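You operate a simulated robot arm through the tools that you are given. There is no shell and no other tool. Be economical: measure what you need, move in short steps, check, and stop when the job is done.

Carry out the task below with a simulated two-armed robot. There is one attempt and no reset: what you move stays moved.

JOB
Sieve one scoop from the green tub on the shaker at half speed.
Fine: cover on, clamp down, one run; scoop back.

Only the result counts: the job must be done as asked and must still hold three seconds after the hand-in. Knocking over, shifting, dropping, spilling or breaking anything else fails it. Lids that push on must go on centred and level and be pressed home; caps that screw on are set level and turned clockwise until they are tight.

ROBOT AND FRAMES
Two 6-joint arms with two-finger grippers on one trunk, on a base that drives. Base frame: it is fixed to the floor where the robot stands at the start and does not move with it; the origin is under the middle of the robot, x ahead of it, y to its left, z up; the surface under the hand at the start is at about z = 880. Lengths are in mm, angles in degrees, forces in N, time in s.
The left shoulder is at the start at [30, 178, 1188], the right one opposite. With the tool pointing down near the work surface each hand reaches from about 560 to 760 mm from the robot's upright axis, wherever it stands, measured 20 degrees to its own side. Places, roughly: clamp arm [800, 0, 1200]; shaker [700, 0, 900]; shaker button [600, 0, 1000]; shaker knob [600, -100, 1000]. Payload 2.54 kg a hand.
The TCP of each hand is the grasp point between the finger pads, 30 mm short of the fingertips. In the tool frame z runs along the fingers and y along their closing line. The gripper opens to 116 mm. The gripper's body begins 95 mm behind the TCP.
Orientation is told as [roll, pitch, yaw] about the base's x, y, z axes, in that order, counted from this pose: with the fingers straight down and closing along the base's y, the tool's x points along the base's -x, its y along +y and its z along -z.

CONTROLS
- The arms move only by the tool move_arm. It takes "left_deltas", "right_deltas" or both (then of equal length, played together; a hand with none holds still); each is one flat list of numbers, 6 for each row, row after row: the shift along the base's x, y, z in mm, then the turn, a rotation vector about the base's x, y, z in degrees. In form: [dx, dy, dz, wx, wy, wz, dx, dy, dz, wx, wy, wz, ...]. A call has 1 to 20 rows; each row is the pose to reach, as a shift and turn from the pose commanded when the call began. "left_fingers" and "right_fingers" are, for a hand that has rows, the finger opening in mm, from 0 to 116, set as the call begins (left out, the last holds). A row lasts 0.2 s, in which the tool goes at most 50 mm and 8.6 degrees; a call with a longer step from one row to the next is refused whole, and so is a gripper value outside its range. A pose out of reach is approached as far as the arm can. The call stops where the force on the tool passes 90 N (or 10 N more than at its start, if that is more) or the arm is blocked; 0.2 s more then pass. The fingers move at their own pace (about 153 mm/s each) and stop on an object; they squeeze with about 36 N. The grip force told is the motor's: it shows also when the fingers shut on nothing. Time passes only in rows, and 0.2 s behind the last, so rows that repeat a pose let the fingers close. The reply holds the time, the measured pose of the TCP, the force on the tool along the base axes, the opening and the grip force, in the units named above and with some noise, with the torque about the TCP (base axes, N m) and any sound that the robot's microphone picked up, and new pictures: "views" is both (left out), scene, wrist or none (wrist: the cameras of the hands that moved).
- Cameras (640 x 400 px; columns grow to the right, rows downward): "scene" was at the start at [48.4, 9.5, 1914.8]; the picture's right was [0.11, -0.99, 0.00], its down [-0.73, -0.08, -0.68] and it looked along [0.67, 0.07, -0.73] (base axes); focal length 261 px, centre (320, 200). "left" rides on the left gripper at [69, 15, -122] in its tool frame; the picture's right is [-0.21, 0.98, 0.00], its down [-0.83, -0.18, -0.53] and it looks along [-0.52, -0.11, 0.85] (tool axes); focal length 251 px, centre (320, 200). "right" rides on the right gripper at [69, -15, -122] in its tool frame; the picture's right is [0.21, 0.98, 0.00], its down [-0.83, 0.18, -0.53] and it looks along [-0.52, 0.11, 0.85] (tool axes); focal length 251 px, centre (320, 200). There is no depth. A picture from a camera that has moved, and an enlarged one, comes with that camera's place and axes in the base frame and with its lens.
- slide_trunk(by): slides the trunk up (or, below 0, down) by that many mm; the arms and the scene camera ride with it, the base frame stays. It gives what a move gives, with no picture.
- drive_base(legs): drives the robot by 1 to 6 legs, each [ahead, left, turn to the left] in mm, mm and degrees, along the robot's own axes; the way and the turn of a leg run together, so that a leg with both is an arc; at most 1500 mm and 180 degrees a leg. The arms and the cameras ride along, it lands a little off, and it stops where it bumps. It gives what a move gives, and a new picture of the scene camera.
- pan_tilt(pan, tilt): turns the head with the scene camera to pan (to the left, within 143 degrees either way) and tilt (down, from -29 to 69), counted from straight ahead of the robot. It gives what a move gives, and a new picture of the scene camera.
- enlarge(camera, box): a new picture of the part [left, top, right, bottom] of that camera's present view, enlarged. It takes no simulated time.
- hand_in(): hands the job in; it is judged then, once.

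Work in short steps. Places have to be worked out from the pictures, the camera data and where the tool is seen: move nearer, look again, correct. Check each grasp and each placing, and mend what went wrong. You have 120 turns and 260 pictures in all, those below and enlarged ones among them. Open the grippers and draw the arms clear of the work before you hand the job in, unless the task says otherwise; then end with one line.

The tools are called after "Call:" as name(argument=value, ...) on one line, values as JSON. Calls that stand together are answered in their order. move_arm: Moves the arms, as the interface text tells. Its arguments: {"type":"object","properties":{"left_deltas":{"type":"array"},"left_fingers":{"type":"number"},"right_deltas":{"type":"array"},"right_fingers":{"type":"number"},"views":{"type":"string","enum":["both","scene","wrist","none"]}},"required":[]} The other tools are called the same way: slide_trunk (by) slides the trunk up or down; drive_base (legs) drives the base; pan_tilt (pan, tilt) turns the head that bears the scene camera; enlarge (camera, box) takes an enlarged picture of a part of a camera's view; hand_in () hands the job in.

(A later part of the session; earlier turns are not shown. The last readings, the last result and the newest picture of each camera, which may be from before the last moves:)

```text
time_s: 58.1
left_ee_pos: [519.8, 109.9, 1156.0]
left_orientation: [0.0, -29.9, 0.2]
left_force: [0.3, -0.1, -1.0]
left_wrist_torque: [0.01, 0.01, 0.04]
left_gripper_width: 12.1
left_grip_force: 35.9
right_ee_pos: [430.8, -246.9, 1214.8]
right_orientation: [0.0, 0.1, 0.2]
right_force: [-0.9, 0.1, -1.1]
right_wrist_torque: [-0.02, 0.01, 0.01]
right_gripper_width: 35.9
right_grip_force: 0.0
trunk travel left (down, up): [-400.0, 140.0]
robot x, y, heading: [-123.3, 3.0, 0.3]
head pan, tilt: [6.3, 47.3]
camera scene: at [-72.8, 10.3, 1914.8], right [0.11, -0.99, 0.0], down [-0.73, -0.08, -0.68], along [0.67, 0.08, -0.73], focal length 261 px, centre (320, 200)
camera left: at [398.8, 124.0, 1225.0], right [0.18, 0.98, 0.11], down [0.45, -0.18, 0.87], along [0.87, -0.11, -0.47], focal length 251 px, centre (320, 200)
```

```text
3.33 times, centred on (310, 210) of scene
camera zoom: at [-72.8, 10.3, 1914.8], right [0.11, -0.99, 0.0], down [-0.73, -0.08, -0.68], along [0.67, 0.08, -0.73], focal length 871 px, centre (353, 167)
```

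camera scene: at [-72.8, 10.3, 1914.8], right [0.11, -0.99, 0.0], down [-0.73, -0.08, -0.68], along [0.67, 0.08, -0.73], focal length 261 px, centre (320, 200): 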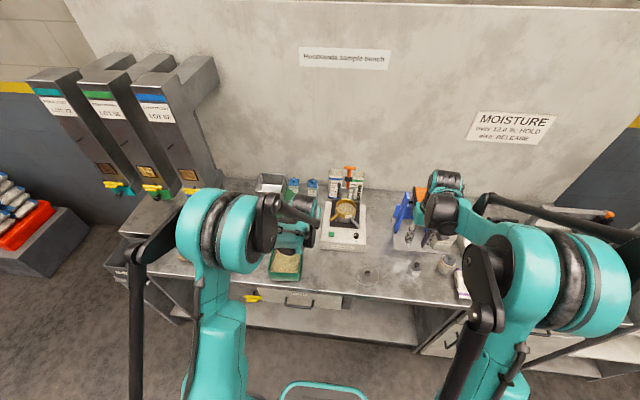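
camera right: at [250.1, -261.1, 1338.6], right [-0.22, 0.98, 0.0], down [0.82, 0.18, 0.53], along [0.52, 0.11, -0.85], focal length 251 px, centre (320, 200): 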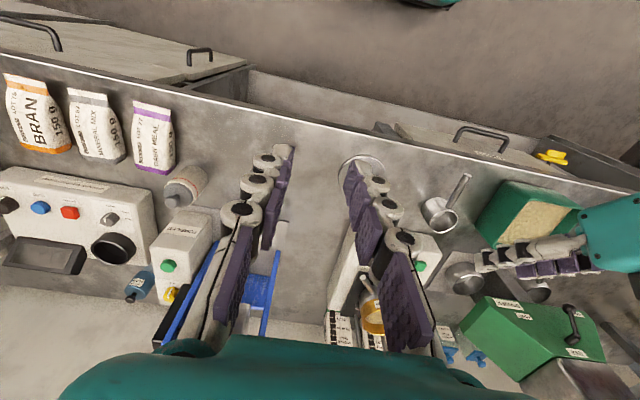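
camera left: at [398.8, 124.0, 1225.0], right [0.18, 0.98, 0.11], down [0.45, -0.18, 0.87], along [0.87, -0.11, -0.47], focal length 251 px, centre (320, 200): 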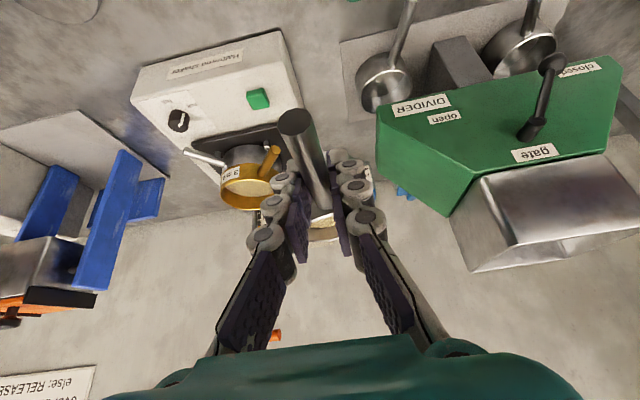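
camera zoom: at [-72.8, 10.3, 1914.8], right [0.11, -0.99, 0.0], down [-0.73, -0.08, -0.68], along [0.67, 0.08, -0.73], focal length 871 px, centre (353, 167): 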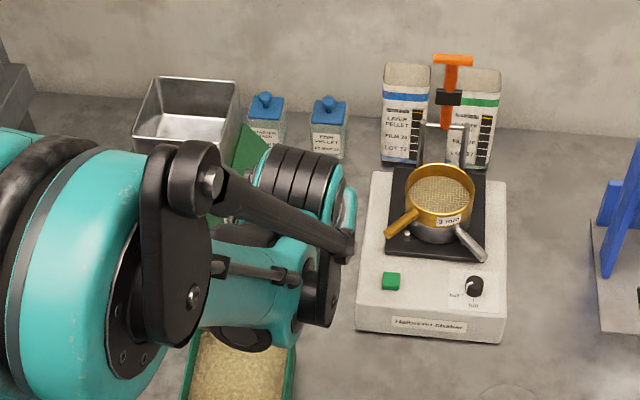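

Grain safe, level. I zoom on the sieve from the left camera to pin down its rim centre.

Call:
enlarge(camera="left", box=[170, 120, 350, 270])

Call:
enlarge(camera="scene", box=[320, 155, 370, 245])

Call:
enlarge(camera="right", box=[200, 50, 500, 330])

```text
2.67 times, centred on (260, 195) of left
camera zoom: at [398.8, 124.0, 1225.0], right [0.18, 0.98, 0.11], down [0.45, -0.18, 0.87], along [0.87, -0.11, -0.47], focal length 670 px, centre (480, 213)
```

zoom: 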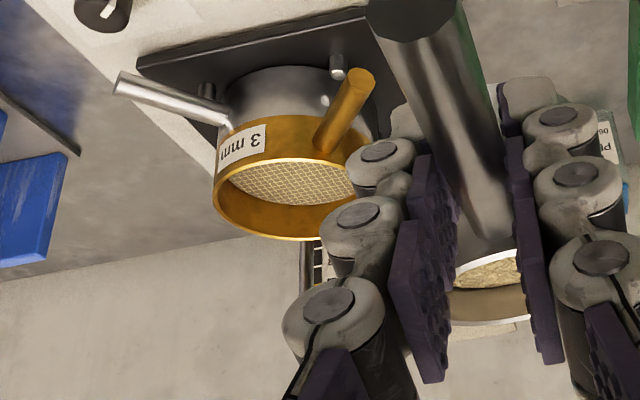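

```text
4.44 times, centred on (345, 200) of scene
camera zoom: at [-72.8, 10.3, 1914.8], right [0.11, -0.99, 0.0], down [-0.73, -0.08, -0.68], along [0.67, 0.08, -0.73], focal length 1161 px, centre (209, 200)
```

zoom: 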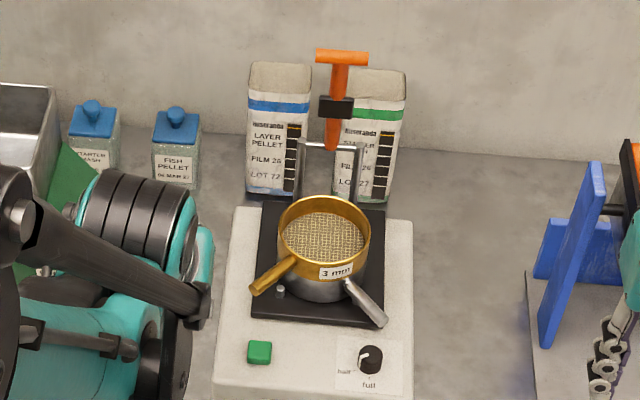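

```text
1.43 times, centred on (350, 190) of right
camera zoom: at [362.3, -261.0, 1337.5], right [-0.22, 0.98, 0.0], down [0.83, 0.18, 0.53], along [0.52, 0.12, -0.85], focal length 359 px, centre (277, 214)
```

zoom: 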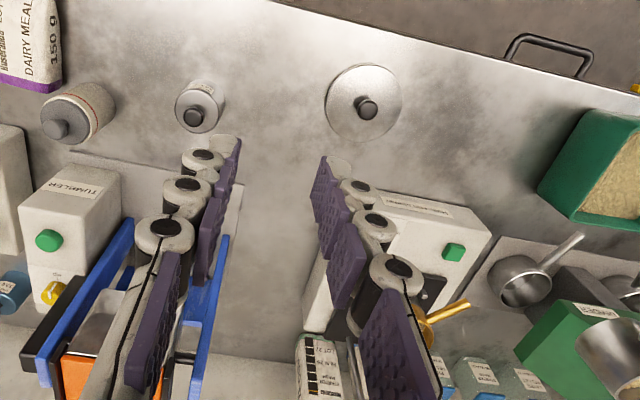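

Sieve rim centre ≈ (707,−20,1030), 95 mm wide. I now yaw to −90 while drawing the scoop back to (417,251), ready for the drive.

Call:
move_arm(left_deltas=[-2, 2, 1, 0, 0, -3, -6, 7, 2, 0, 0, -7, -11, 14, 4, 0, 0, -13, -17, 22, 6, 0, 0, -19, -24, 31, 6, 0, 0, -25, -31, 41, 6, 0, 0, -31, -39, 52, 6, 0, 0, -37, -47, 63, 6, 0, 0, -43, -55, 75, 6, 0, 0, -49, -63, 86, 6, 0, 0, -55, -71, 97, 6, 0, 0, -61, -79, 108, 6, 0, 0, -67, -86, 118, 6, 0, 0, -72, -92, 127, 6, 0, 0, -77, -97, 133, 6, 0, 0, -82, -100, 138, 6, 0, 0, -86, -102, 140, 6, 0, 0, -89, -102, 141, 6, 0, 0, -90])

```text
time_s: 61.9
left_ee_pos: [417.1, 251.0, 1160.1]
left_orientation: [0.1, -29.9, -89.8]
left_force: [0.0, -1.3, -1.5]
left_wrist_torque: [0.02, -0.02, -0.03]
left_gripper_width: 12.1
left_grip_force: 36.8
right_ee_pos: [431.8, -246.4, 1215.4]
right_orientation: [0.0, -0.1, 0.1]
right_force: [0.0, -0.1, 0.8]
right_wrist_torque: [0.01, -0.02, 0.01]
right_gripper_width: 35.9
right_grip_force: 0.0
trunk travel left (down, up): [-400.0, 140.0]
robot x, y, heading: [-119.0, 0.1, 0.2]
head pan, tilt: [6.3, 47.3]
camera scene: at [-72.9, 10.3, 1914.8], right [0.11, -0.99, 0.0], down [-0.73, -0.08, -0.68], along [0.67, 0.08, -0.73], focal length 261 px, centre (320, 200)
camera left: at [431.7, 371.5, 1231.1], right [0.98, -0.18, 0.11], down [-0.18, -0.45, 0.87], along [-0.11, -0.87, -0.47], focal length 251 px, centre (320, 200)
```

scene: 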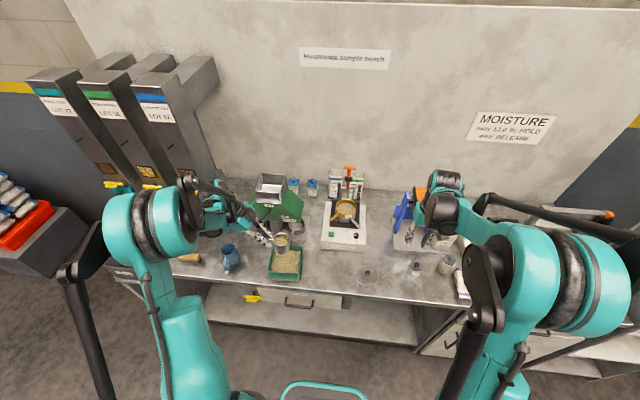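
left: 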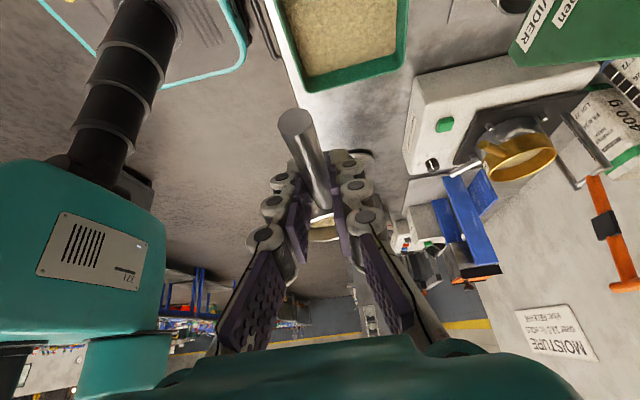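

Pouring position from base (50,−210). I first raise the right hand out of the way, then drive forward-right gently.

Call:
move_arm(right_deltas=[0, 0, 40, 0, 0, 0, -10, 0, 80, 0, 0, 0, -20, 0, 120, 0, 0, 0, -20, 0, 150, 0, 0, 0], views="none")

Call:
drive_base(legs=[[0, -105, 0], [85, -105, 0], [84, 0, 0]])

Call:
move_arm(left_deltas=[0, 0, 0, 0, 0, 0], views="wrist")

Call:
enlarge(camera="scene", box=[270, 170, 410, 290])

```text
time_s: 62.9
left_ee_pos: [416.3, 251.7, 1160.7]
left_orientation: [0.0, -29.9, -89.9]
left_force: [0.0, 0.1, -0.2]
left_wrist_torque: [0.02, 0.0, -0.02]
left_gripper_width: 11.9
left_grip_force: 35.8
right_ee_pos: [411.1, -245.6, 1366.2]
right_orientation: [-0.1, -0.1, 0.3]
right_force: [0.4, -0.8, 0.5]
right_wrist_torque: [-0.01, 0.02, 0.0]
right_gripper_width: 35.9
right_grip_force: 0.1
trunk travel left (down, up): [-400.0, 140.0]
robot x, y, heading: [-120.2, 4.3, 0.1]
head pan, tilt: [6.3, 47.3]
```

```text
time_s: 65.7
left_ee_pos: [585.4, 41.1, 1161.1]
left_orientation: [-0.1, -29.7, -89.8]
left_force: [-0.3, 0.3, -0.4]
left_wrist_torque: [0.03, 0.03, -0.06]
left_gripper_width: 12.3
left_grip_force: 35.6
right_ee_pos: [581.8, -456.5, 1365.5]
right_orientation: [0.0, 0.1, 0.2]
right_force: [1.0, 0.3, -0.6]
right_wrist_torque: [0.01, 0.03, 0.01]
right_gripper_width: 35.7
right_grip_force: 0.0
trunk travel left (down, up): [-400.0, 140.0]
robot x, y, heading: [46.6, -211.5, 0.2]
head pan, tilt: [6.3, 47.3]
camera scene: at [96.9, -201.2, 1914.7], right [0.11, -0.99, 0.0], down [-0.73, -0.08, -0.68], along [0.67, 0.08, -0.74], focal length 261 px, centre (320, 200)
```

scene: 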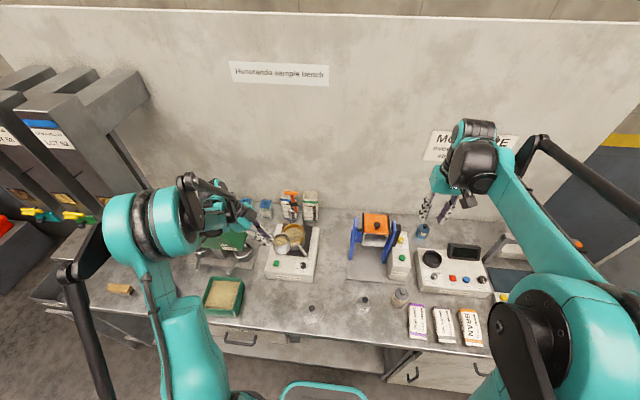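

```text
time_s: 66.0
left_ee_pos: [581.3, 41.3, 1161.0]
left_orientation: [0.2, -29.9, -89.8]
left_force: [-0.4, 0.5, -0.4]
left_wrist_torque: [0.01, -0.03, 0.05]
left_gripper_width: 12.0
left_grip_force: 35.7
right_ee_pos: [576.9, -456.8, 1367.7]
right_orientation: [0.0, -0.1, 0.2]
right_force: [-0.2, 0.6, -0.3]
right_wrist_torque: [-0.03, -0.09, 0.02]
right_gripper_width: 35.9
right_grip_force: 0.1
trunk travel left (down, up): [-400.0, 140.0]
robot x, y, heading: [46.0, -206.8, 0.3]
head pan, tilt: [6.3, 47.3]
camera left: at [596.6, 161.4, 1232.2], right [0.98, -0.18, 0.11], down [-0.18, -0.45, 0.87], along [-0.11, -0.87, -0.47], focal length 251 px, centre (320, 200)
```

left: 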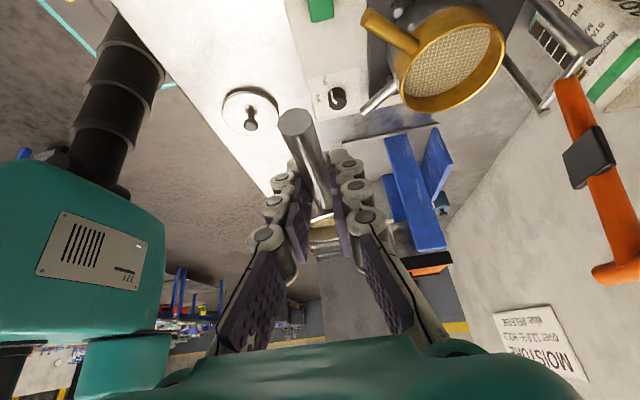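

```text
3.33 times, centred on (340, 230) of scene
camera zoom: at [91.2, -200.2, 1914.9], right [0.11, -0.99, 0.0], down [-0.73, -0.08, -0.68], along [0.68, 0.08, -0.73], focal length 871 px, centre (253, 100)
```

zoom: 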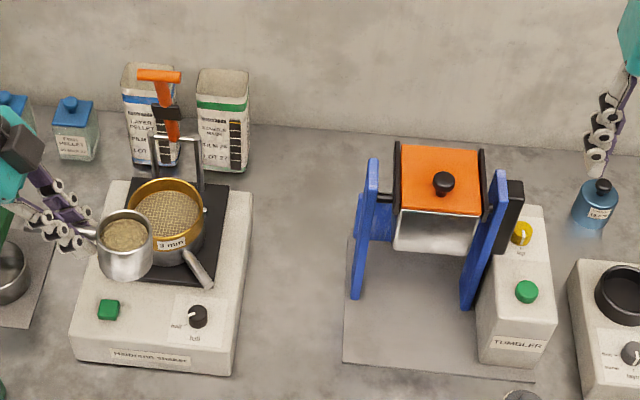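

New bearings: the sieve rim is at ≈(726,−20,1004), and the raised clamp T-handle leans to ≈(756,−20,1212), right where a nose-down pour would put my gripper. So I'll pour from the robot side by rolling the scoop about its handle instead. First back off 150 mm to turn the scoop to yaw 0.

Call:
drive_base(legs=[[-150, 0, 0]])

Call:
move_arm(left_deltas=[2, -1, 0, 0, 0, 3, 6, -2, 0, 0, 0, 7, 12, -4, 0, 0, 0, 13, 19, -7, 0, 0, 0, 19, 27, -10, 0, 0, 0, 25, 36, -13, 0, 0, 0, 31, 45, -16, 0, 0, 0, 37, 54, -19, 0, 0, 0, 43, 63, -22, 0, 0, 0, 49, 72, -26, 0, 0, 0, 55, 81, -30, 0, 0, 0, 61, 90, -34, 0, 0, 0, 67, 98, -38, 0, 0, 0, 73, 105, -42, 0, 0, 0, 79, 110, -46, 0, 0, 0, 84, 113, -50, 0, 0, 0, 88, 114, -52, 0, 0, 0, 90])

Call:
enlarge(camera="scene", box=[250, 150, 410, 270])

```text
time_s: 67.4
left_ee_pos: [438.3, 39.1, 1160.9]
left_orientation: [0.0, -29.9, -89.7]
left_force: [0.5, -0.6, -1.5]
left_wrist_torque: [0.03, -0.02, 0.01]
left_gripper_width: 12.2
left_grip_force: 36.8
right_ee_pos: [434.3, -457.5, 1365.6]
right_orientation: [0.0, 0.1, 0.3]
right_force: [0.4, 0.2, -0.2]
right_wrist_torque: [0.0, -0.02, -0.01]
right_gripper_width: 36.2
right_grip_force: 0.0
trunk travel left (down, up): [-400.0, 140.0]
robot x, y, heading: [-100.2, -214.1, 0.1]
head pan, tilt: [6.3, 47.3]
camera scene: at [-50.9, -200.7, 1914.7], right [0.11, -0.99, 0.0], down [-0.73, -0.08, -0.68], along [0.67, 0.08, -0.74], focal length 261 px, centre (320, 200)
```

scene: 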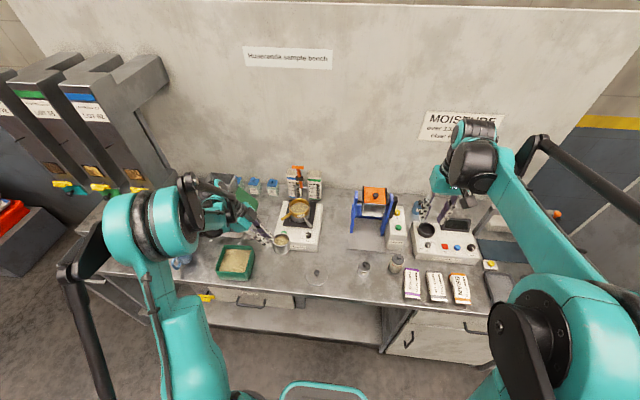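

```text
time_s: 71.0
left_ee_pos: [550.3, -12.6, 1159.4]
left_orientation: [0.1, -29.9, 0.1]
left_force: [-0.2, 0.2, -0.5]
left_wrist_torque: [0.0, 0.02, 0.0]
left_gripper_width: 12.1
left_grip_force: 35.9
right_ee_pos: [432.8, -457.3, 1367.6]
right_orientation: [0.0, 0.0, 0.2]
right_force: [-0.6, 0.6, 0.4]
right_wrist_torque: [0.01, 0.03, 0.0]
right_gripper_width: 35.8
right_grip_force: 0.0
trunk travel left (down, up): [-400.0, 140.0]
robot x, y, heading: [-104.6, -211.8, 0.1]
head pan, tilt: [6.3, 47.3]
camera scene: at [-52.2, -201.0, 1914.8], right [0.11, -0.99, 0.0], down [-0.73, -0.08, -0.68], along [0.67, 0.08, -0.73], focal length 261 px, centre (320, 200)
camera left: at [430.7, 2.1, 1230.8], right [0.18, 0.98, 0.11], down [0.45, -0.18, 0.87], along [0.87, -0.11, -0.47], focal length 251 px, centre (320, 200)
```

scene: 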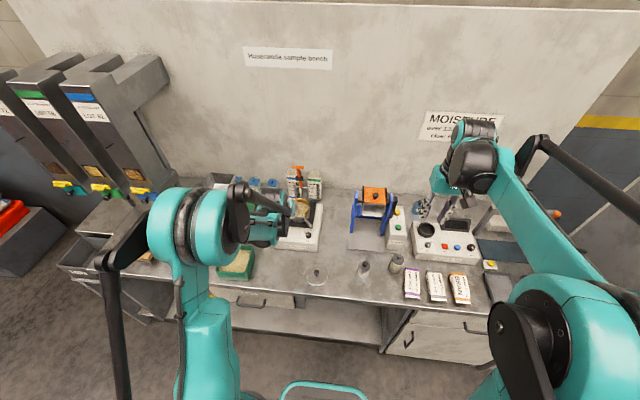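
left: 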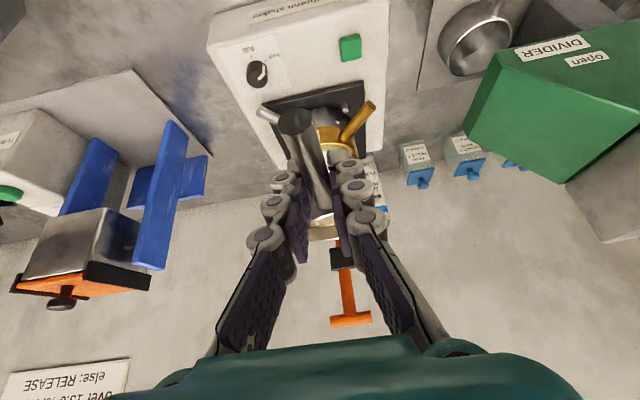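

```text
3.33 times, centred on (330, 210) of scene
camera zoom: at [-52.2, -201.0, 1914.8], right [0.11, -0.99, 0.0], down [-0.73, -0.08, -0.68], along [0.67, 0.08, -0.73], focal length 871 px, centre (287, 167)
```

zoom: 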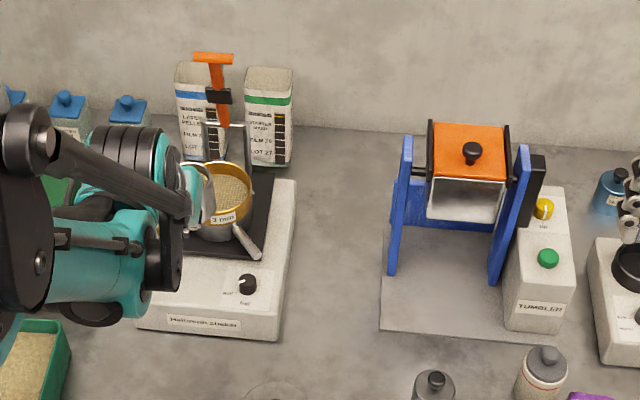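

Level at yaw 0. Drive 60 mm forward, then bring the cup over the sieve (T≈(670,−12,1115)).

Call:
drive_base(legs=[[60, 0, 0]])

Call:
move_arm(left_deltas=[3, 0, 0, 0, 0, 0, 10, 0, -2, 0, 0, 0, 20, 0, -6, 0, 0, 0, 30, 0, -12, 0, 0, 0, 40, 0, -20, 0, 0, 0, 50, 0, -30, 0, 0, 0, 56, 0, -40, 0, 0, 0, 59, 0, -45, 0, 0, 0, 59, 0, -45, 0, 0, 0])

Call:
enlarge(camera="scene", box=[260, 160, 360, 260])

Call:
enlarge(camera="left", box=[220, 60, 440, 340])

```text
time_s: 72.0
left_ee_pos: [609.7, -11.9, 1162.5]
left_orientation: [0.1, -29.9, 0.1]
left_force: [-0.2, 0.2, -1.3]
left_wrist_torque: [0.0, 0.02, -0.03]
left_gripper_width: 12.1
left_grip_force: 35.9
right_ee_pos: [490.0, -459.1, 1366.5]
right_orientation: [0.0, 0.0, 0.2]
right_force: [0.7, 0.6, -0.6]
right_wrist_torque: [-0.01, 0.0, 0.02]
right_gripper_width: 36.1
right_grip_force: 0.0
trunk travel left (down, up): [-400.0, 140.0]
robot x, y, heading: [-44.0, -211.1, 0.6]
head pan, tilt: [6.3, 47.3]
camera scene: at [5.8, -200.7, 1914.8], right [0.11, -0.99, 0.0], down [-0.73, -0.08, -0.68], along [0.67, 0.08, -0.73], focal length 261 px, centre (320, 200)
```

scene: 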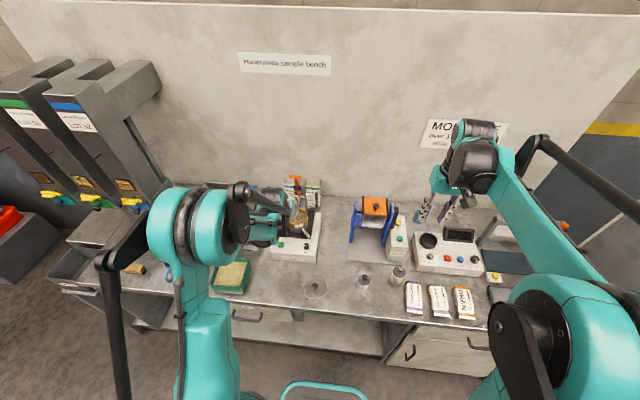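

```text
time_s: 74.0
left_ee_pos: [667.3, -13.0, 1115.4]
left_orientation: [0.1, -29.9, 0.1]
left_force: [-0.3, 0.3, -0.7]
left_wrist_torque: [0.02, 0.0, 0.02]
left_gripper_width: 11.9
left_grip_force: 36.5
right_ee_pos: [491.3, -458.7, 1366.2]
right_orientation: [0.1, 0.1, 0.2]
right_force: [-0.7, -0.1, 0.8]
right_wrist_torque: [-0.02, -0.03, 0.01]
right_gripper_width: 36.0
right_grip_force: 0.1
trunk travel left (down, up): [-400.0, 140.0]
robot x, y, heading: [-42.7, -209.4, 0.3]
head pan, tilt: [6.3, 47.3]
camera scene: at [6.0, -200.7, 1914.8], right [0.11, -0.99, 0.0], down [-0.73, -0.08, -0.68], along [0.67, 0.08, -0.73], focal length 261 px, centre (320, 200)
camera left: at [548.2, 1.5, 1186.4], right [0.18, 0.98, 0.11], down [0.45, -0.18, 0.87], along [0.87, -0.11, -0.47], focal length 251 px, centre (320, 200)
```

scene: 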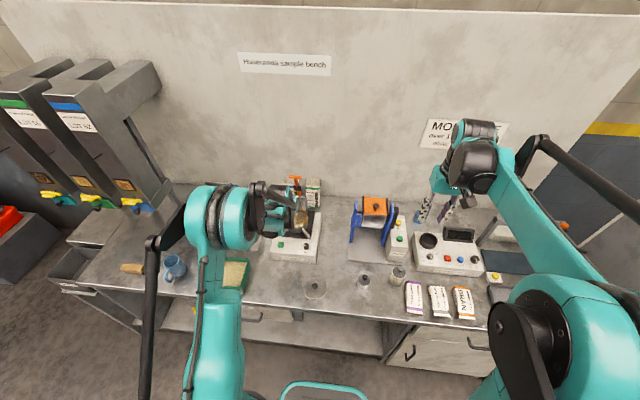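
left: 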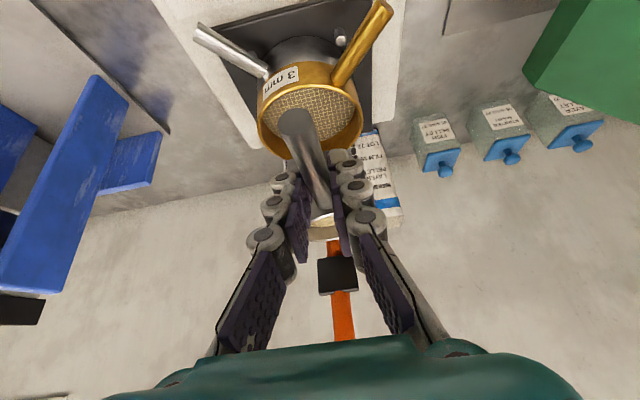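

```text
4.00 times, centred on (310, 210) of scene
camera zoom: at [6.0, -200.7, 1914.8], right [0.11, -0.99, 0.0], down [-0.73, -0.08, -0.68], along [0.67, 0.08, -0.73], focal length 1045 px, centre (360, 160)
```

zoom: 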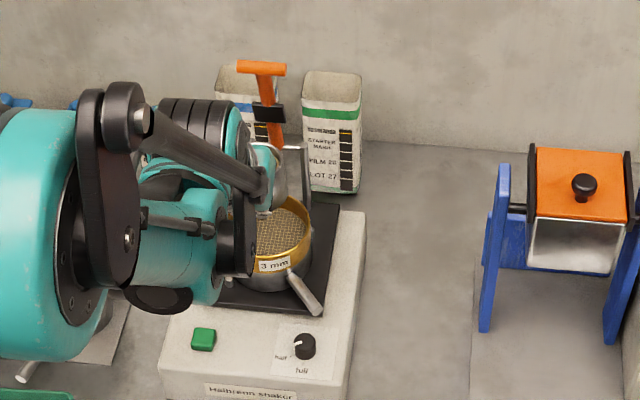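

```text
1.43 times, centred on (330, 200) of left
camera zoom: at [548.2, 1.5, 1186.4], right [0.18, 0.98, 0.11], down [0.45, -0.18, 0.87], along [0.87, -0.11, -0.47], focal length 359 px, centre (306, 200)
```

zoom: 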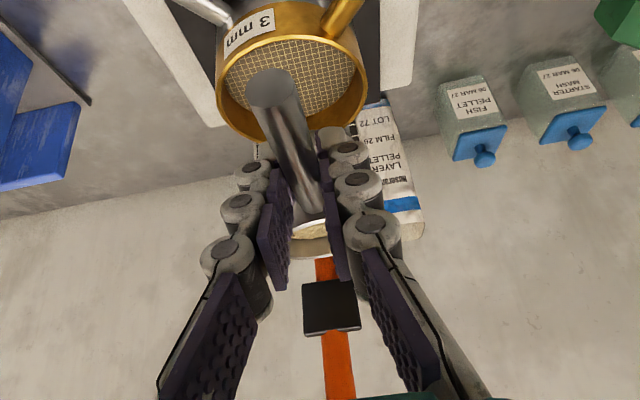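

The cup is over the sieve (cup centre ≈(721,−10)). I begin rolling about the handle (+x), mouth toward −y, lowering to z≈1092.

Call:
move_arm(left_deltas=[0, 0, -5, 4, 0, 0, 0, 0, -11, 9, 0, 0, 0, 0, -17, 15, 0, 0, 0, 0, -23, 21, 0, 0], views="scene")

Call:
enlarge(camera="scene", box=[260, 160, 360, 260])

```text
time_s: 75.0
left_ee_pos: [668.0, -12.9, 1093.0]
left_orientation: [23.9, -27.8, -11.5]
left_force: [0.8, 0.2, -0.4]
left_wrist_torque: [-0.01, 0.0, 0.03]
left_gripper_width: 11.9
left_grip_force: 35.8
right_ee_pos: [491.8, -458.3, 1365.5]
right_orientation: [0.1, 0.0, 0.3]
right_force: [-0.6, -0.5, 0.9]
right_wrist_torque: [0.02, 0.0, 0.02]
right_gripper_width: 36.2
right_grip_force: 0.1
trunk travel left (down, up): [-400.0, 140.0]
robot x, y, heading: [-42.0, -208.7, 0.4]
head pan, tilt: [6.3, 47.3]
camera scene: at [7.0, -201.7, 1914.8], right [0.11, -0.99, 0.0], down [-0.73, -0.08, -0.68], along [0.67, 0.08, -0.73], focal length 261 px, centre (320, 200)
```

scene: 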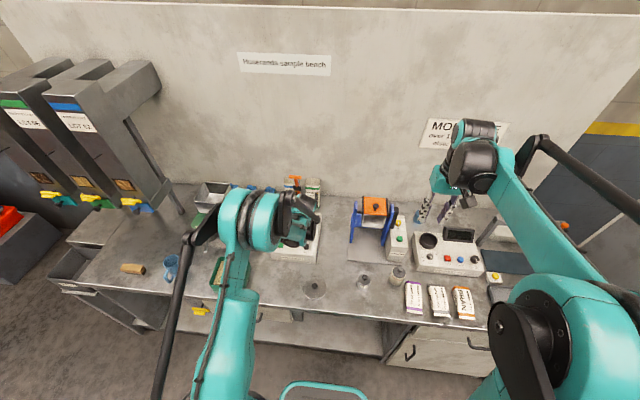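

```text
4.00 times, centred on (310, 210) of scene
camera zoom: at [7.0, -201.7, 1914.8], right [0.11, -0.99, 0.0], down [-0.73, -0.08, -0.68], along [0.67, 0.08, -0.73], focal length 1045 px, centre (360, 160)
```

zoom: 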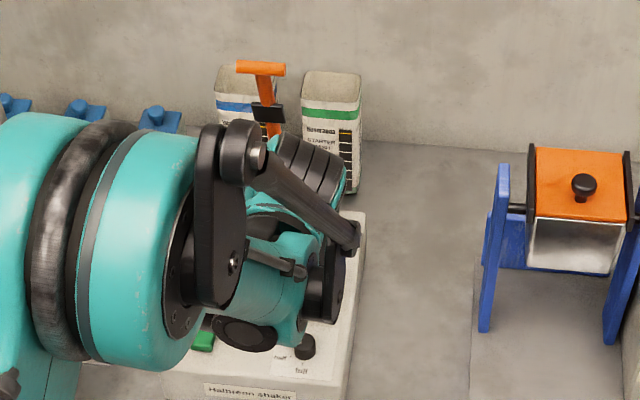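

Reached without trouble. I continue the roll to 70°.

Call:
move_arm(left_deltas=[0, 0, 0, 7, 0, 0, 0, 0, 0, 14, 0, 0, 0, 0, 0, 21, 0, 0, 0, 0, 0, 28, 0, 0, 0, 0, 0, 35, 0, 0, 0, 0, 0, 42, 0, 0, 0, 0, 0, 49, 0, 0])

Call:
enlarge(camera="left", box=[220, 60, 440, 340])

```text
time_s: 76.6
left_ee_pos: [668.7, -13.3, 1091.1]
left_orientation: [72.7, -9.9, -28.3]
left_force: [0.5, 0.4, -0.1]
left_wrist_torque: [0.02, 0.02, -0.01]
left_gripper_width: 12.0
left_grip_force: 35.8
right_ee_pos: [491.9, -457.5, 1365.5]
right_orientation: [0.0, 0.0, 0.3]
right_force: [0.0, 0.1, -0.2]
right_wrist_torque: [-0.02, 0.03, 0.02]
right_gripper_width: 35.8
right_grip_force: 0.1
trunk travel left (down, up): [-400.0, 140.0]
robot x, y, heading: [-39.8, -207.7, 0.3]
head pan, tilt: [6.3, 47.3]
camera scene: at [7.2, -201.1, 1914.8], right [0.11, -0.99, 0.0], down [-0.73, -0.08, -0.68], along [0.67, 0.08, -0.73], focal length 261 px, centre (320, 200)
camera left: at [548.7, -75.4, 1129.1], right [0.18, 0.23, 0.96], down [0.45, -0.88, 0.13], along [0.87, 0.41, -0.27], focal length 251 px, centre (320, 200)
```

scene: 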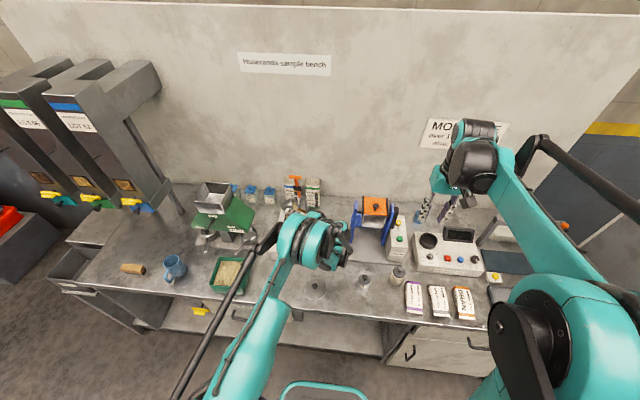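
left: 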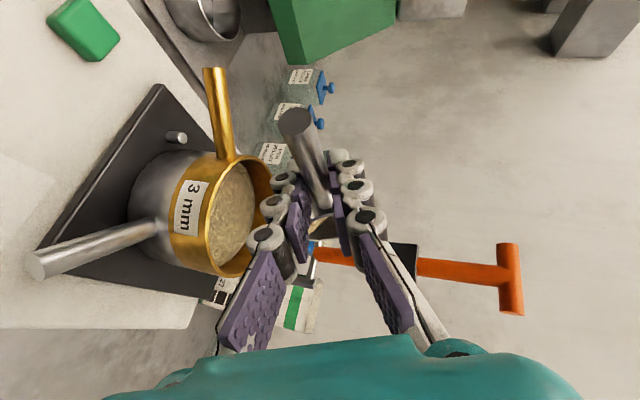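

```text
1.43 times, centred on (330, 200) of left
camera zoom: at [548.7, -75.4, 1129.1], right [0.18, 0.23, 0.96], down [0.45, -0.88, 0.13], along [0.87, 0.41, -0.27], focal length 359 px, centre (306, 200)
```

zoom: 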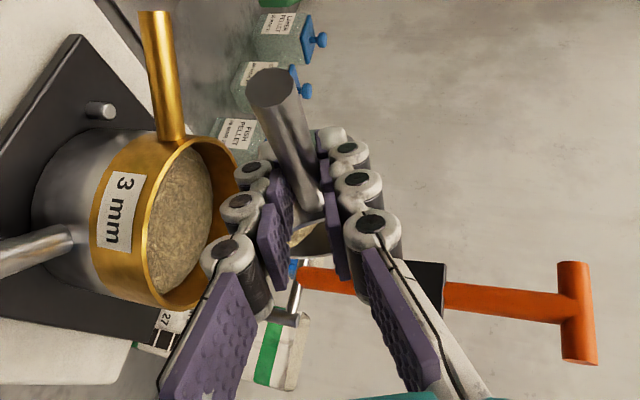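

Grain is already landing in the sieve. I roll on to ~120° to empty the cup and hold briefly.

Call:
move_arm(left_deltas=[0, 0, 2, 7, 0, 0, 0, 0, 4, 14, 0, 0, 0, 0, 6, 21, 0, 0, 0, 0, 8, 28, 0, 0, 0, 0, 10, 35, 0, 0, 0, 0, 10, 42, 0, 0, 0, 0, 10, 48, 0, 0, 0, 0, 10, 48, 0, 0, 0, 0, 10, 48, 0, 0, 0, 0, 10, 48, 0, 0])

Call:
enlarge(camera="left", box=[120, 60, 440, 300])

```text
time_s: 78.8
left_ee_pos: [644.2, -1.0, 1182.2]
left_orientation: [114.9, 13.5, -26.9]
left_force: [-0.4, -0.7, -1.2]
left_wrist_torque: [0.0, 0.03, 0.03]
left_gripper_width: 11.8
left_grip_force: 36.4
left hand out of reach, approached as far as the arm can: row 4, 5, 6, 7, 8, 9, 10
right_ee_pos: [492.6, -457.5, 1366.4]
right_orientation: [0.1, 0.0, 0.1]
right_force: [0.2, 0.7, 0.4]
right_wrist_torque: [0.01, 0.0, 0.01]
right_gripper_width: 36.2
right_grip_force: 0.2
trunk travel left (down, up): [-400.0, 140.0]
robot x, y, heading: [-42.9, -209.0, 0.0]
head pan, tilt: [6.3, 47.3]
camera scene: at [6.4, -200.8, 1914.8], right [0.11, -0.99, 0.0], down [-0.73, -0.08, -0.68], along [0.67, 0.08, -0.73], focal length 261 px, centre (320, 200)
camera left: at [524.0, -72.0, 1160.5], right [0.18, -0.55, 0.81], down [0.45, -0.69, -0.57], along [0.87, 0.47, 0.12], focal length 251 px, centre (320, 200)
```

scene: 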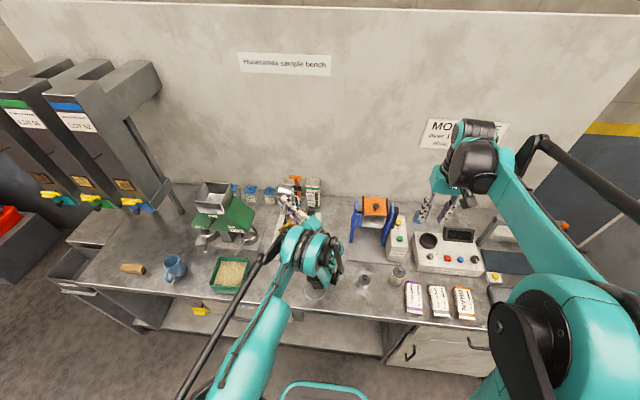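
left: 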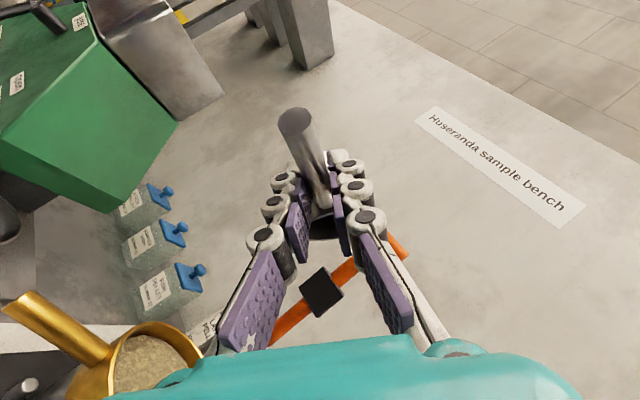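

```text
1.67 times, centred on (280, 180) of left
camera zoom: at [524.0, -72.0, 1160.5], right [0.18, -0.55, 0.81], down [0.45, -0.69, -0.57], along [0.87, 0.47, 0.12], focal length 419 px, centre (387, 233)
```

zoom: 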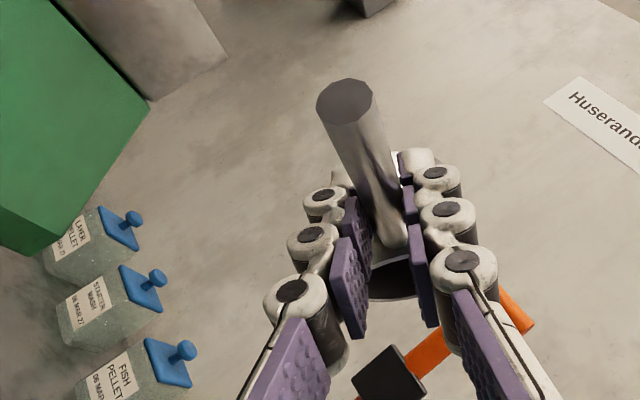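

The cup is empty and grain is in the sieve. I roll the scoop back upright while withdrawing, then inspect for spills.

Call:
move_arm(left_deltas=[-3, 0, 0, -7, 0, 0, -6, 0, 0, -14, 0, 0, -9, 0, 0, -21, 0, 0, -12, 0, 0, -28, 0, 0, -15, 0, 0, -35, 0, 0, -18, 0, 0, -42, 0, 0, -21, 0, 0, -49, 0, 0, -24, 0, 0, -56, 0, 0, -27, 0, 0, -63, 0, 0, -30, 0, 0, -70, 0, 0, -33, 0, 0, -77, 0, 0, -36, 0, 0, -84, 0, 0, -39, 0, 0, -91, 0, 0, -42, 0, 0, -98, 0, 0, -45, 0, 0, -105, 0, 0, -48, 0, 0, -112, 0, 0, -51, 0, 0, -118, 0, 0])

Call:
enlarge(camera="scene", box=[250, 150, 370, 270])

Call:
enlarge(camera="left", box=[200, 0, 460, 240])

```text
time_s: 82.4
left_ee_pos: [594.2, -4.2, 1182.6]
left_orientation: [-0.2, -29.9, 0.2]
left_force: [-0.2, 0.3, -0.2]
left_wrist_torque: [0.0, 0.0, -0.02]
left_gripper_width: 12.0
left_grip_force: 35.9
right_ee_pos: [491.8, -458.1, 1365.5]
right_orientation: [0.0, 0.0, 0.1]
right_force: [-0.2, -0.4, 0.1]
right_wrist_torque: [0.0, 0.02, 0.07]
right_gripper_width: 36.1
right_grip_force: 0.1
trunk travel left (down, up): [-400.0, 140.0]
robot x, y, heading: [-44.4, -209.5, -0.1]
head pan, tilt: [6.3, 47.3]
camera scene: at [6.2, -199.9, 1914.8], right [0.11, -0.99, 0.0], down [-0.73, -0.08, -0.68], along [0.67, 0.08, -0.73], focal length 261 px, centre (320, 200)
camera left: at [474.2, 11.0, 1252.7], right [0.18, 0.98, 0.11], down [0.45, -0.18, 0.87], along [0.87, -0.11, -0.47], focal length 251 px, centre (320, 200)
```

scene: 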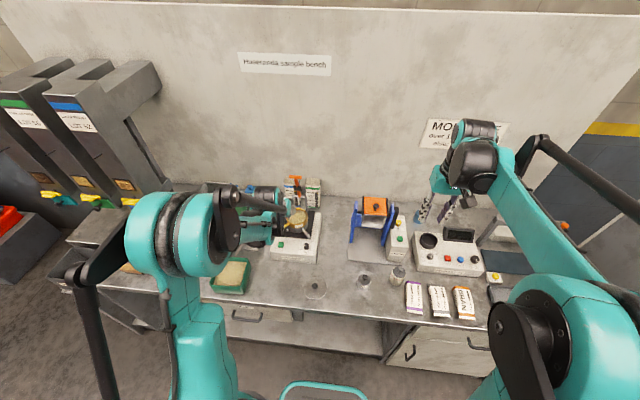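
left: 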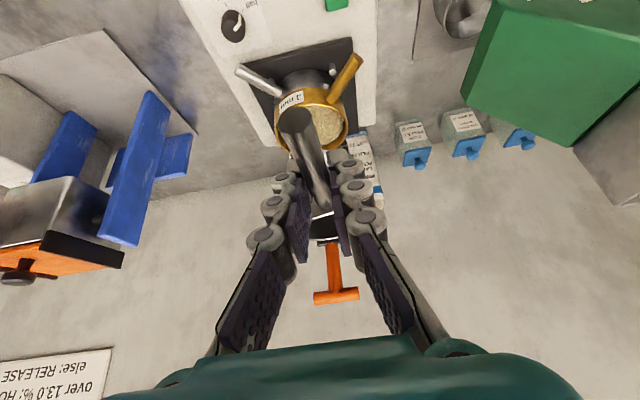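

```text
3.33 times, centred on (310, 210) of scene
camera zoom: at [6.2, -199.9, 1914.8], right [0.11, -0.99, 0.0], down [-0.73, -0.08, -0.68], along [0.67, 0.08, -0.73], focal length 871 px, centre (353, 167)
```

zoom: 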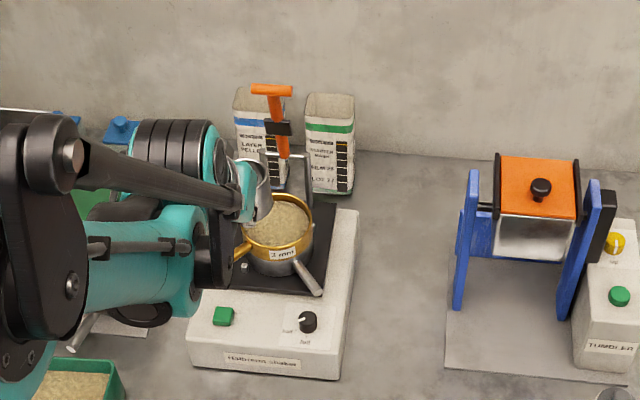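

```text
1.67 times, centred on (330, 120) of left
camera zoom: at [474.2, 11.0, 1252.7], right [0.18, 0.98, 0.11], down [0.45, -0.18, 0.87], along [0.87, -0.11, -0.47], focal length 419 px, centre (303, 333)
```

zoom: 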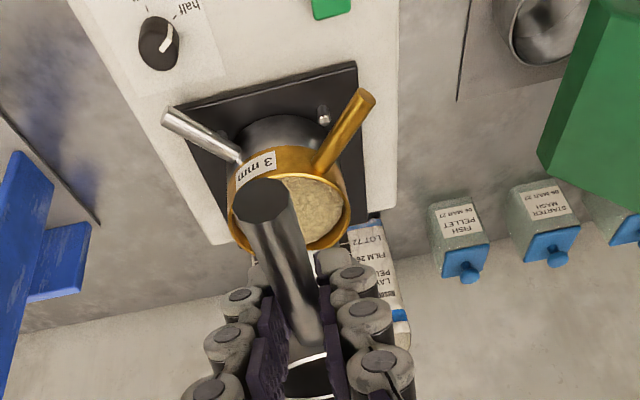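

No spill visible; grain is in the sieve. Now return the scoop: drive back to (−220,−100).

Call:
drive_base(legs=[[-176, 109, 0]])

Call:
move_arm(left_deltas=[8, -14, -20, 0, 0, 0, 16, -28, -45, 0, 0, 0, 20, -42, -75, 0, 0, 0, 22, -52, -105, 0, 0, 0, 24, -57, -135, 0, 0, 0, 25, -58, -165, 0, 0, 0, 25, -58, -190, 0, 0, 0, 25, -58, -205, 0, 0, 0, 25, -58, -205, 0, 0, 0])

Call:
enlarge(camera="left", box=[220, 40, 420, 240])

```text
time_s: 84.0
left_ee_pos: [418.8, 102.3, 1181.2]
left_orientation: [0.1, -29.9, 0.2]
left_force: [-0.2, 0.0, -0.4]
left_wrist_torque: [0.02, 0.03, 0.0]
left_gripper_width: 12.0
left_grip_force: 35.6
right_ee_pos: [314.6, -351.3, 1367.1]
right_orientation: [0.0, 0.0, 0.1]
right_force: [-0.6, 0.7, 0.3]
right_wrist_torque: [-0.03, -0.03, -0.01]
right_gripper_width: 36.0
right_grip_force: 0.1
trunk travel left (down, up): [-400.0, 140.0]
robot x, y, heading: [-218.9, -104.9, 0.1]
head pan, tilt: [6.3, 47.3]
camera scene: at [-170.0, -95.0, 1914.8], right [0.11, -0.99, 0.0], down [-0.73, -0.08, -0.68], along [0.67, 0.08, -0.73], focal length 261 px, centre (320, 200)
```

scene: 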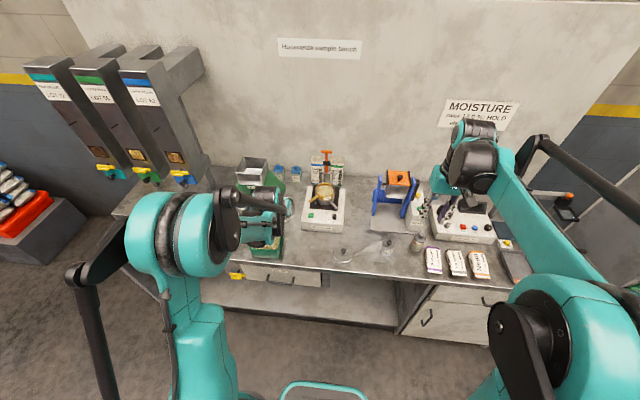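

```text
time_s: 86.0
left_ee_pos: [444.3, 43.6, 977.0]
left_orientation: [0.1, -29.9, 0.2]
left_force: [0.2, -0.8, -0.1]
left_wrist_torque: [0.03, -0.01, -0.01]
left_gripper_width: 12.1
left_grip_force: 36.2
right_ee_pos: [315.9, -352.0, 1365.9]
right_orientation: [-0.1, 0.0, 0.1]
right_force: [-0.3, 0.1, -1.0]
right_wrist_torque: [0.03, -0.03, 0.0]
right_gripper_width: 36.2
right_grip_force: 0.1
trunk travel left (down, up): [-400.0, 140.0]
robot x, y, heading: [-214.1, -101.5, 0.1]
head pan, tilt: [6.3, 47.3]
camera scene: at [-169.9, -95.3, 1914.8], right [0.11, -0.99, 0.0], down [-0.73, -0.08, -0.68], along [0.67, 0.08, -0.73], focal length 261 px, centre (320, 200)
camera left: at [323.8, 58.8, 1047.0], right [0.18, 0.98, 0.11], down [0.45, -0.18, 0.87], along [0.87, -0.11, -0.47], focal length 251 px, centre (320, 200)
```

scene: 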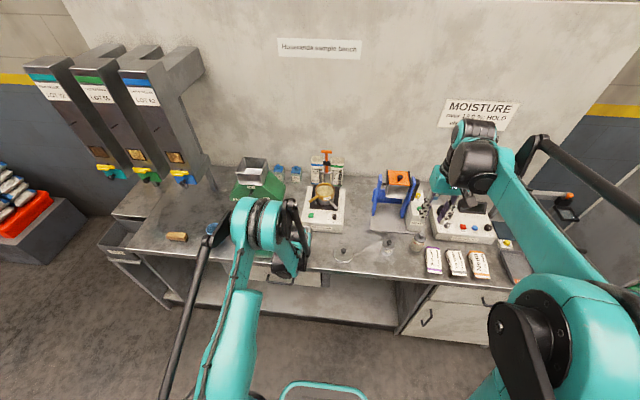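
left: 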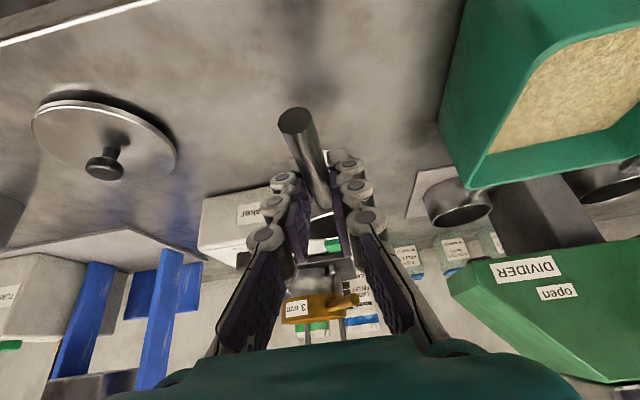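

```text
2.00 times, centred on (320, 140) of left
camera zoom: at [323.8, 58.8, 1047.0], right [0.18, 0.98, 0.11], down [0.45, -0.18, 0.87], along [0.87, -0.11, -0.47], focal length 503 px, centre (320, 320)
```

zoom: 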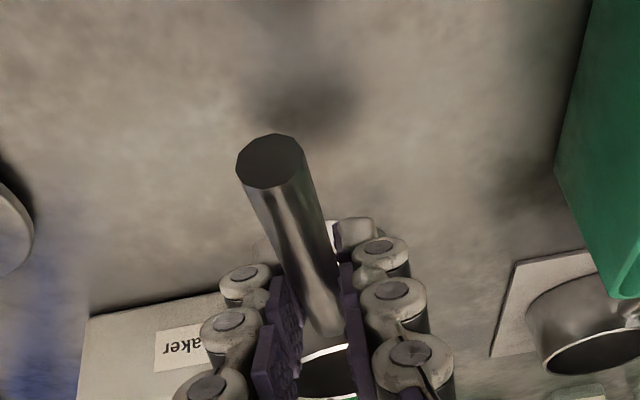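

Scoop is level, handle now at y≈44, about 50 mm above its resting height. I shift y +7 and descend 46 mm.

Call:
move_arm(left_deltas=[0, 4, -10, 0, 0, 0, -1, 7, -20, 0, 0, 0, -1, 7, -30, 0, 0, 0, -1, 7, -38, 0, 0, 0, -1, 7, -43, 0, 0, 0, -1, 7, -46, 0, 0, 0], views="none")

Call:
move_arm(left_deltas=[0, 0, -1.5, 0, 0, 0, 0, 0, -3, 0, 0, 0], views="wrist")

Call:
enlarge(camera="scene", box=[260, 210, 360, 280])

```text
time_s: 87.4
left_ee_pos: [443.7, 51.4, 931.8]
left_orientation: [0.2, -29.6, 0.2]
left_force: [0.9, 0.0, -1.0]
left_wrist_torque: [-0.02, 0.05, 0.01]
left_gripper_width: 12.0
left_grip_force: 36.0
right_ee_pos: [316.3, -352.3, 1365.5]
right_orientation: [0.1, 0.0, 0.2]
right_force: [-1.3, 0.2, -0.1]
right_wrist_torque: [0.01, 0.01, 0.02]
right_gripper_width: 36.0
right_grip_force: 0.0
trunk travel left (down, up): [-400.0, 140.0]
robot x, y, heading: [-218.3, -102.9, 0.3]
head pan, tilt: [6.3, 47.3]
```

```text
time_s: 88.0
left_ee_pos: [442.6, 48.8, 931.3]
left_orientation: [0.1, -29.8, 0.2]
left_force: [-2.2, -3.3, 13.3]
left_wrist_torque: [0.05, -0.87, -0.16]
left_gripper_width: 11.9
left_grip_force: 35.4
right_ee_pos: [314.4, -352.4, 1367.3]
right_orientation: [0.0, 0.0, 0.2]
right_force: [0.7, -0.7, 0.2]
right_wrist_torque: [-0.01, -0.03, 0.01]
right_gripper_width: 35.8
right_grip_force: 0.1
trunk travel left (down, up): [-400.0, 140.0]
robot x, y, heading: [-215.2, -102.5, 0.2]
head pan, tilt: [6.3, 47.3]
camera left: at [322.7, 64.6, 999.9], right [0.18, 0.98, 0.11], down [0.45, -0.18, 0.87], along [0.87, -0.11, -0.47], focal length 251 px, centre (320, 200)
```

left: 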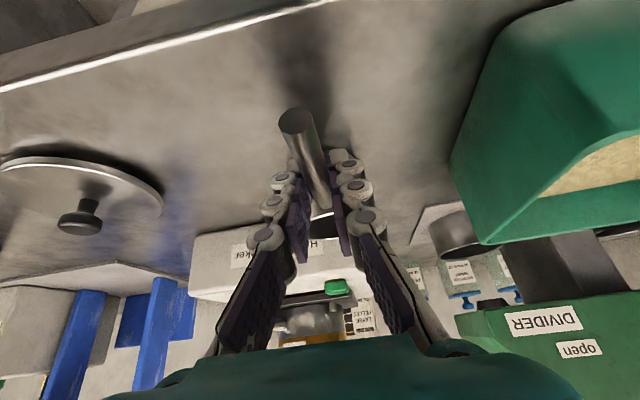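

```text
5.71 times, centred on (310, 245) of scene
camera zoom: at [-172.3, -96.3, 1915.0], right [0.11, -0.99, 0.0], down [-0.73, -0.08, -0.68], along [0.68, 0.08, -0.73], focal length 1493 px, centre (377, -57)
```

zoom: 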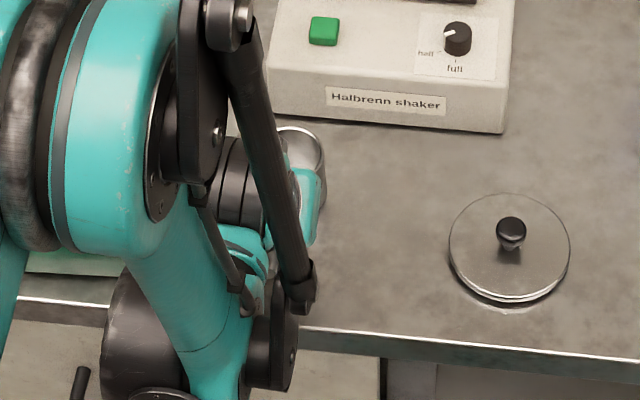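

Contact (13 N). I open the fingers and retreat back-up along the tool axis, then inspect.

Call:
move_arm(left_deltas=[0, 0, 0, 0, 0, 0, 0, 0, 0, 0, 0, 0, -5, 0, 9, 0, 0, 0, -15, 0, 27, 0, 0, 0, -30, 0, 52, 0, 0, 0, -45, 0, 85, 0, 0, 0, -45, 0, 130, 0, 0, 0, -45, 0, 170, 0, 0, 0], left_fingers=34)

Call:
enlarge(camera="left", box=[240, 0, 440, 130])

```text
time_s: 89.8
left_ee_pos: [396.4, 51.5, 1099.3]
left_orientation: [0.1, -29.8, 0.2]
left_force: [0.1, 0.9, -0.2]
left_wrist_torque: [-0.04, -0.01, 0.02]
left_gripper_width: 34.0
left_grip_force: 0.1
left hand out of reach, approached as far as the arm can: row 4, 5, 6
right_ee_pos: [314.3, -352.4, 1366.6]
right_orientation: [0.0, -0.2, 0.1]
right_force: [-0.8, 0.5, -0.3]
right_wrist_torque: [-0.03, -0.01, -0.01]
right_gripper_width: 36.1
right_grip_force: 0.2
trunk travel left (down, up): [-400.0, 140.0]
robot x, y, heading: [-217.0, -102.7, 0.1]
head pan, tilt: [6.3, 47.3]
camera scene: at [-171.6, -95.4, 1914.8], right [0.11, -0.99, 0.0], down [-0.73, -0.08, -0.68], along [0.67, 0.08, -0.73], focal length 261 px, centre (320, 200)
camera left: at [275.3, 65.2, 1169.8], right [0.18, 0.98, 0.11], down [0.45, -0.18, 0.87], along [0.87, -0.11, -0.47], focal length 251 px, centre (320, 200)
```

scene: 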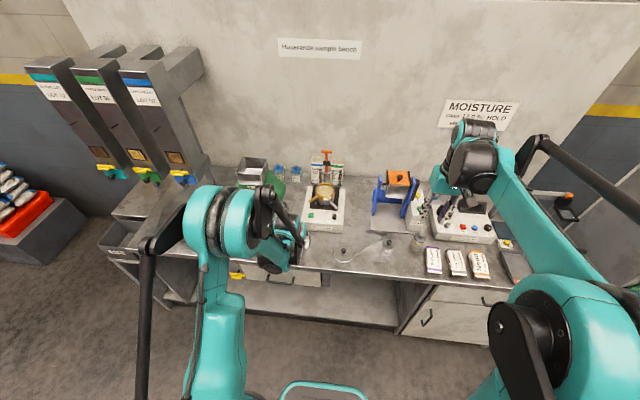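
left: 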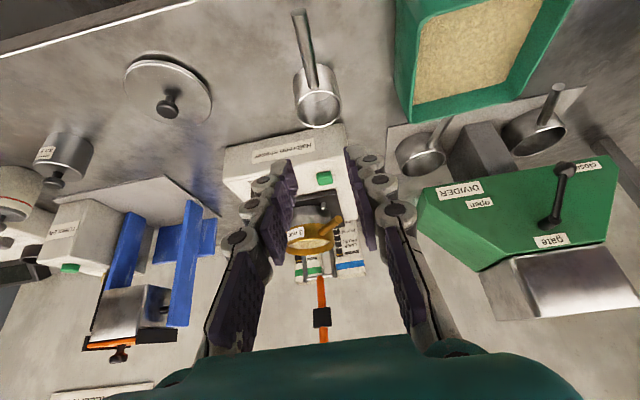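

```text
3.08 times, centred on (340, 65) of left
camera zoom: at [275.3, 65.2, 1169.8], right [0.18, 0.98, 0.11], down [0.45, -0.18, 0.87], along [0.87, -0.11, -0.47], focal length 774 px, centre (258, 615)
```

zoom: 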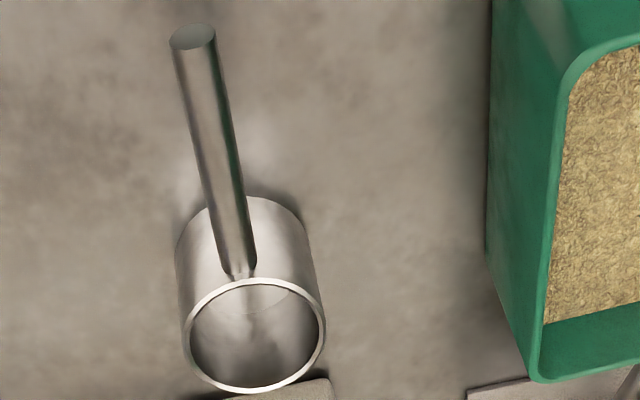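

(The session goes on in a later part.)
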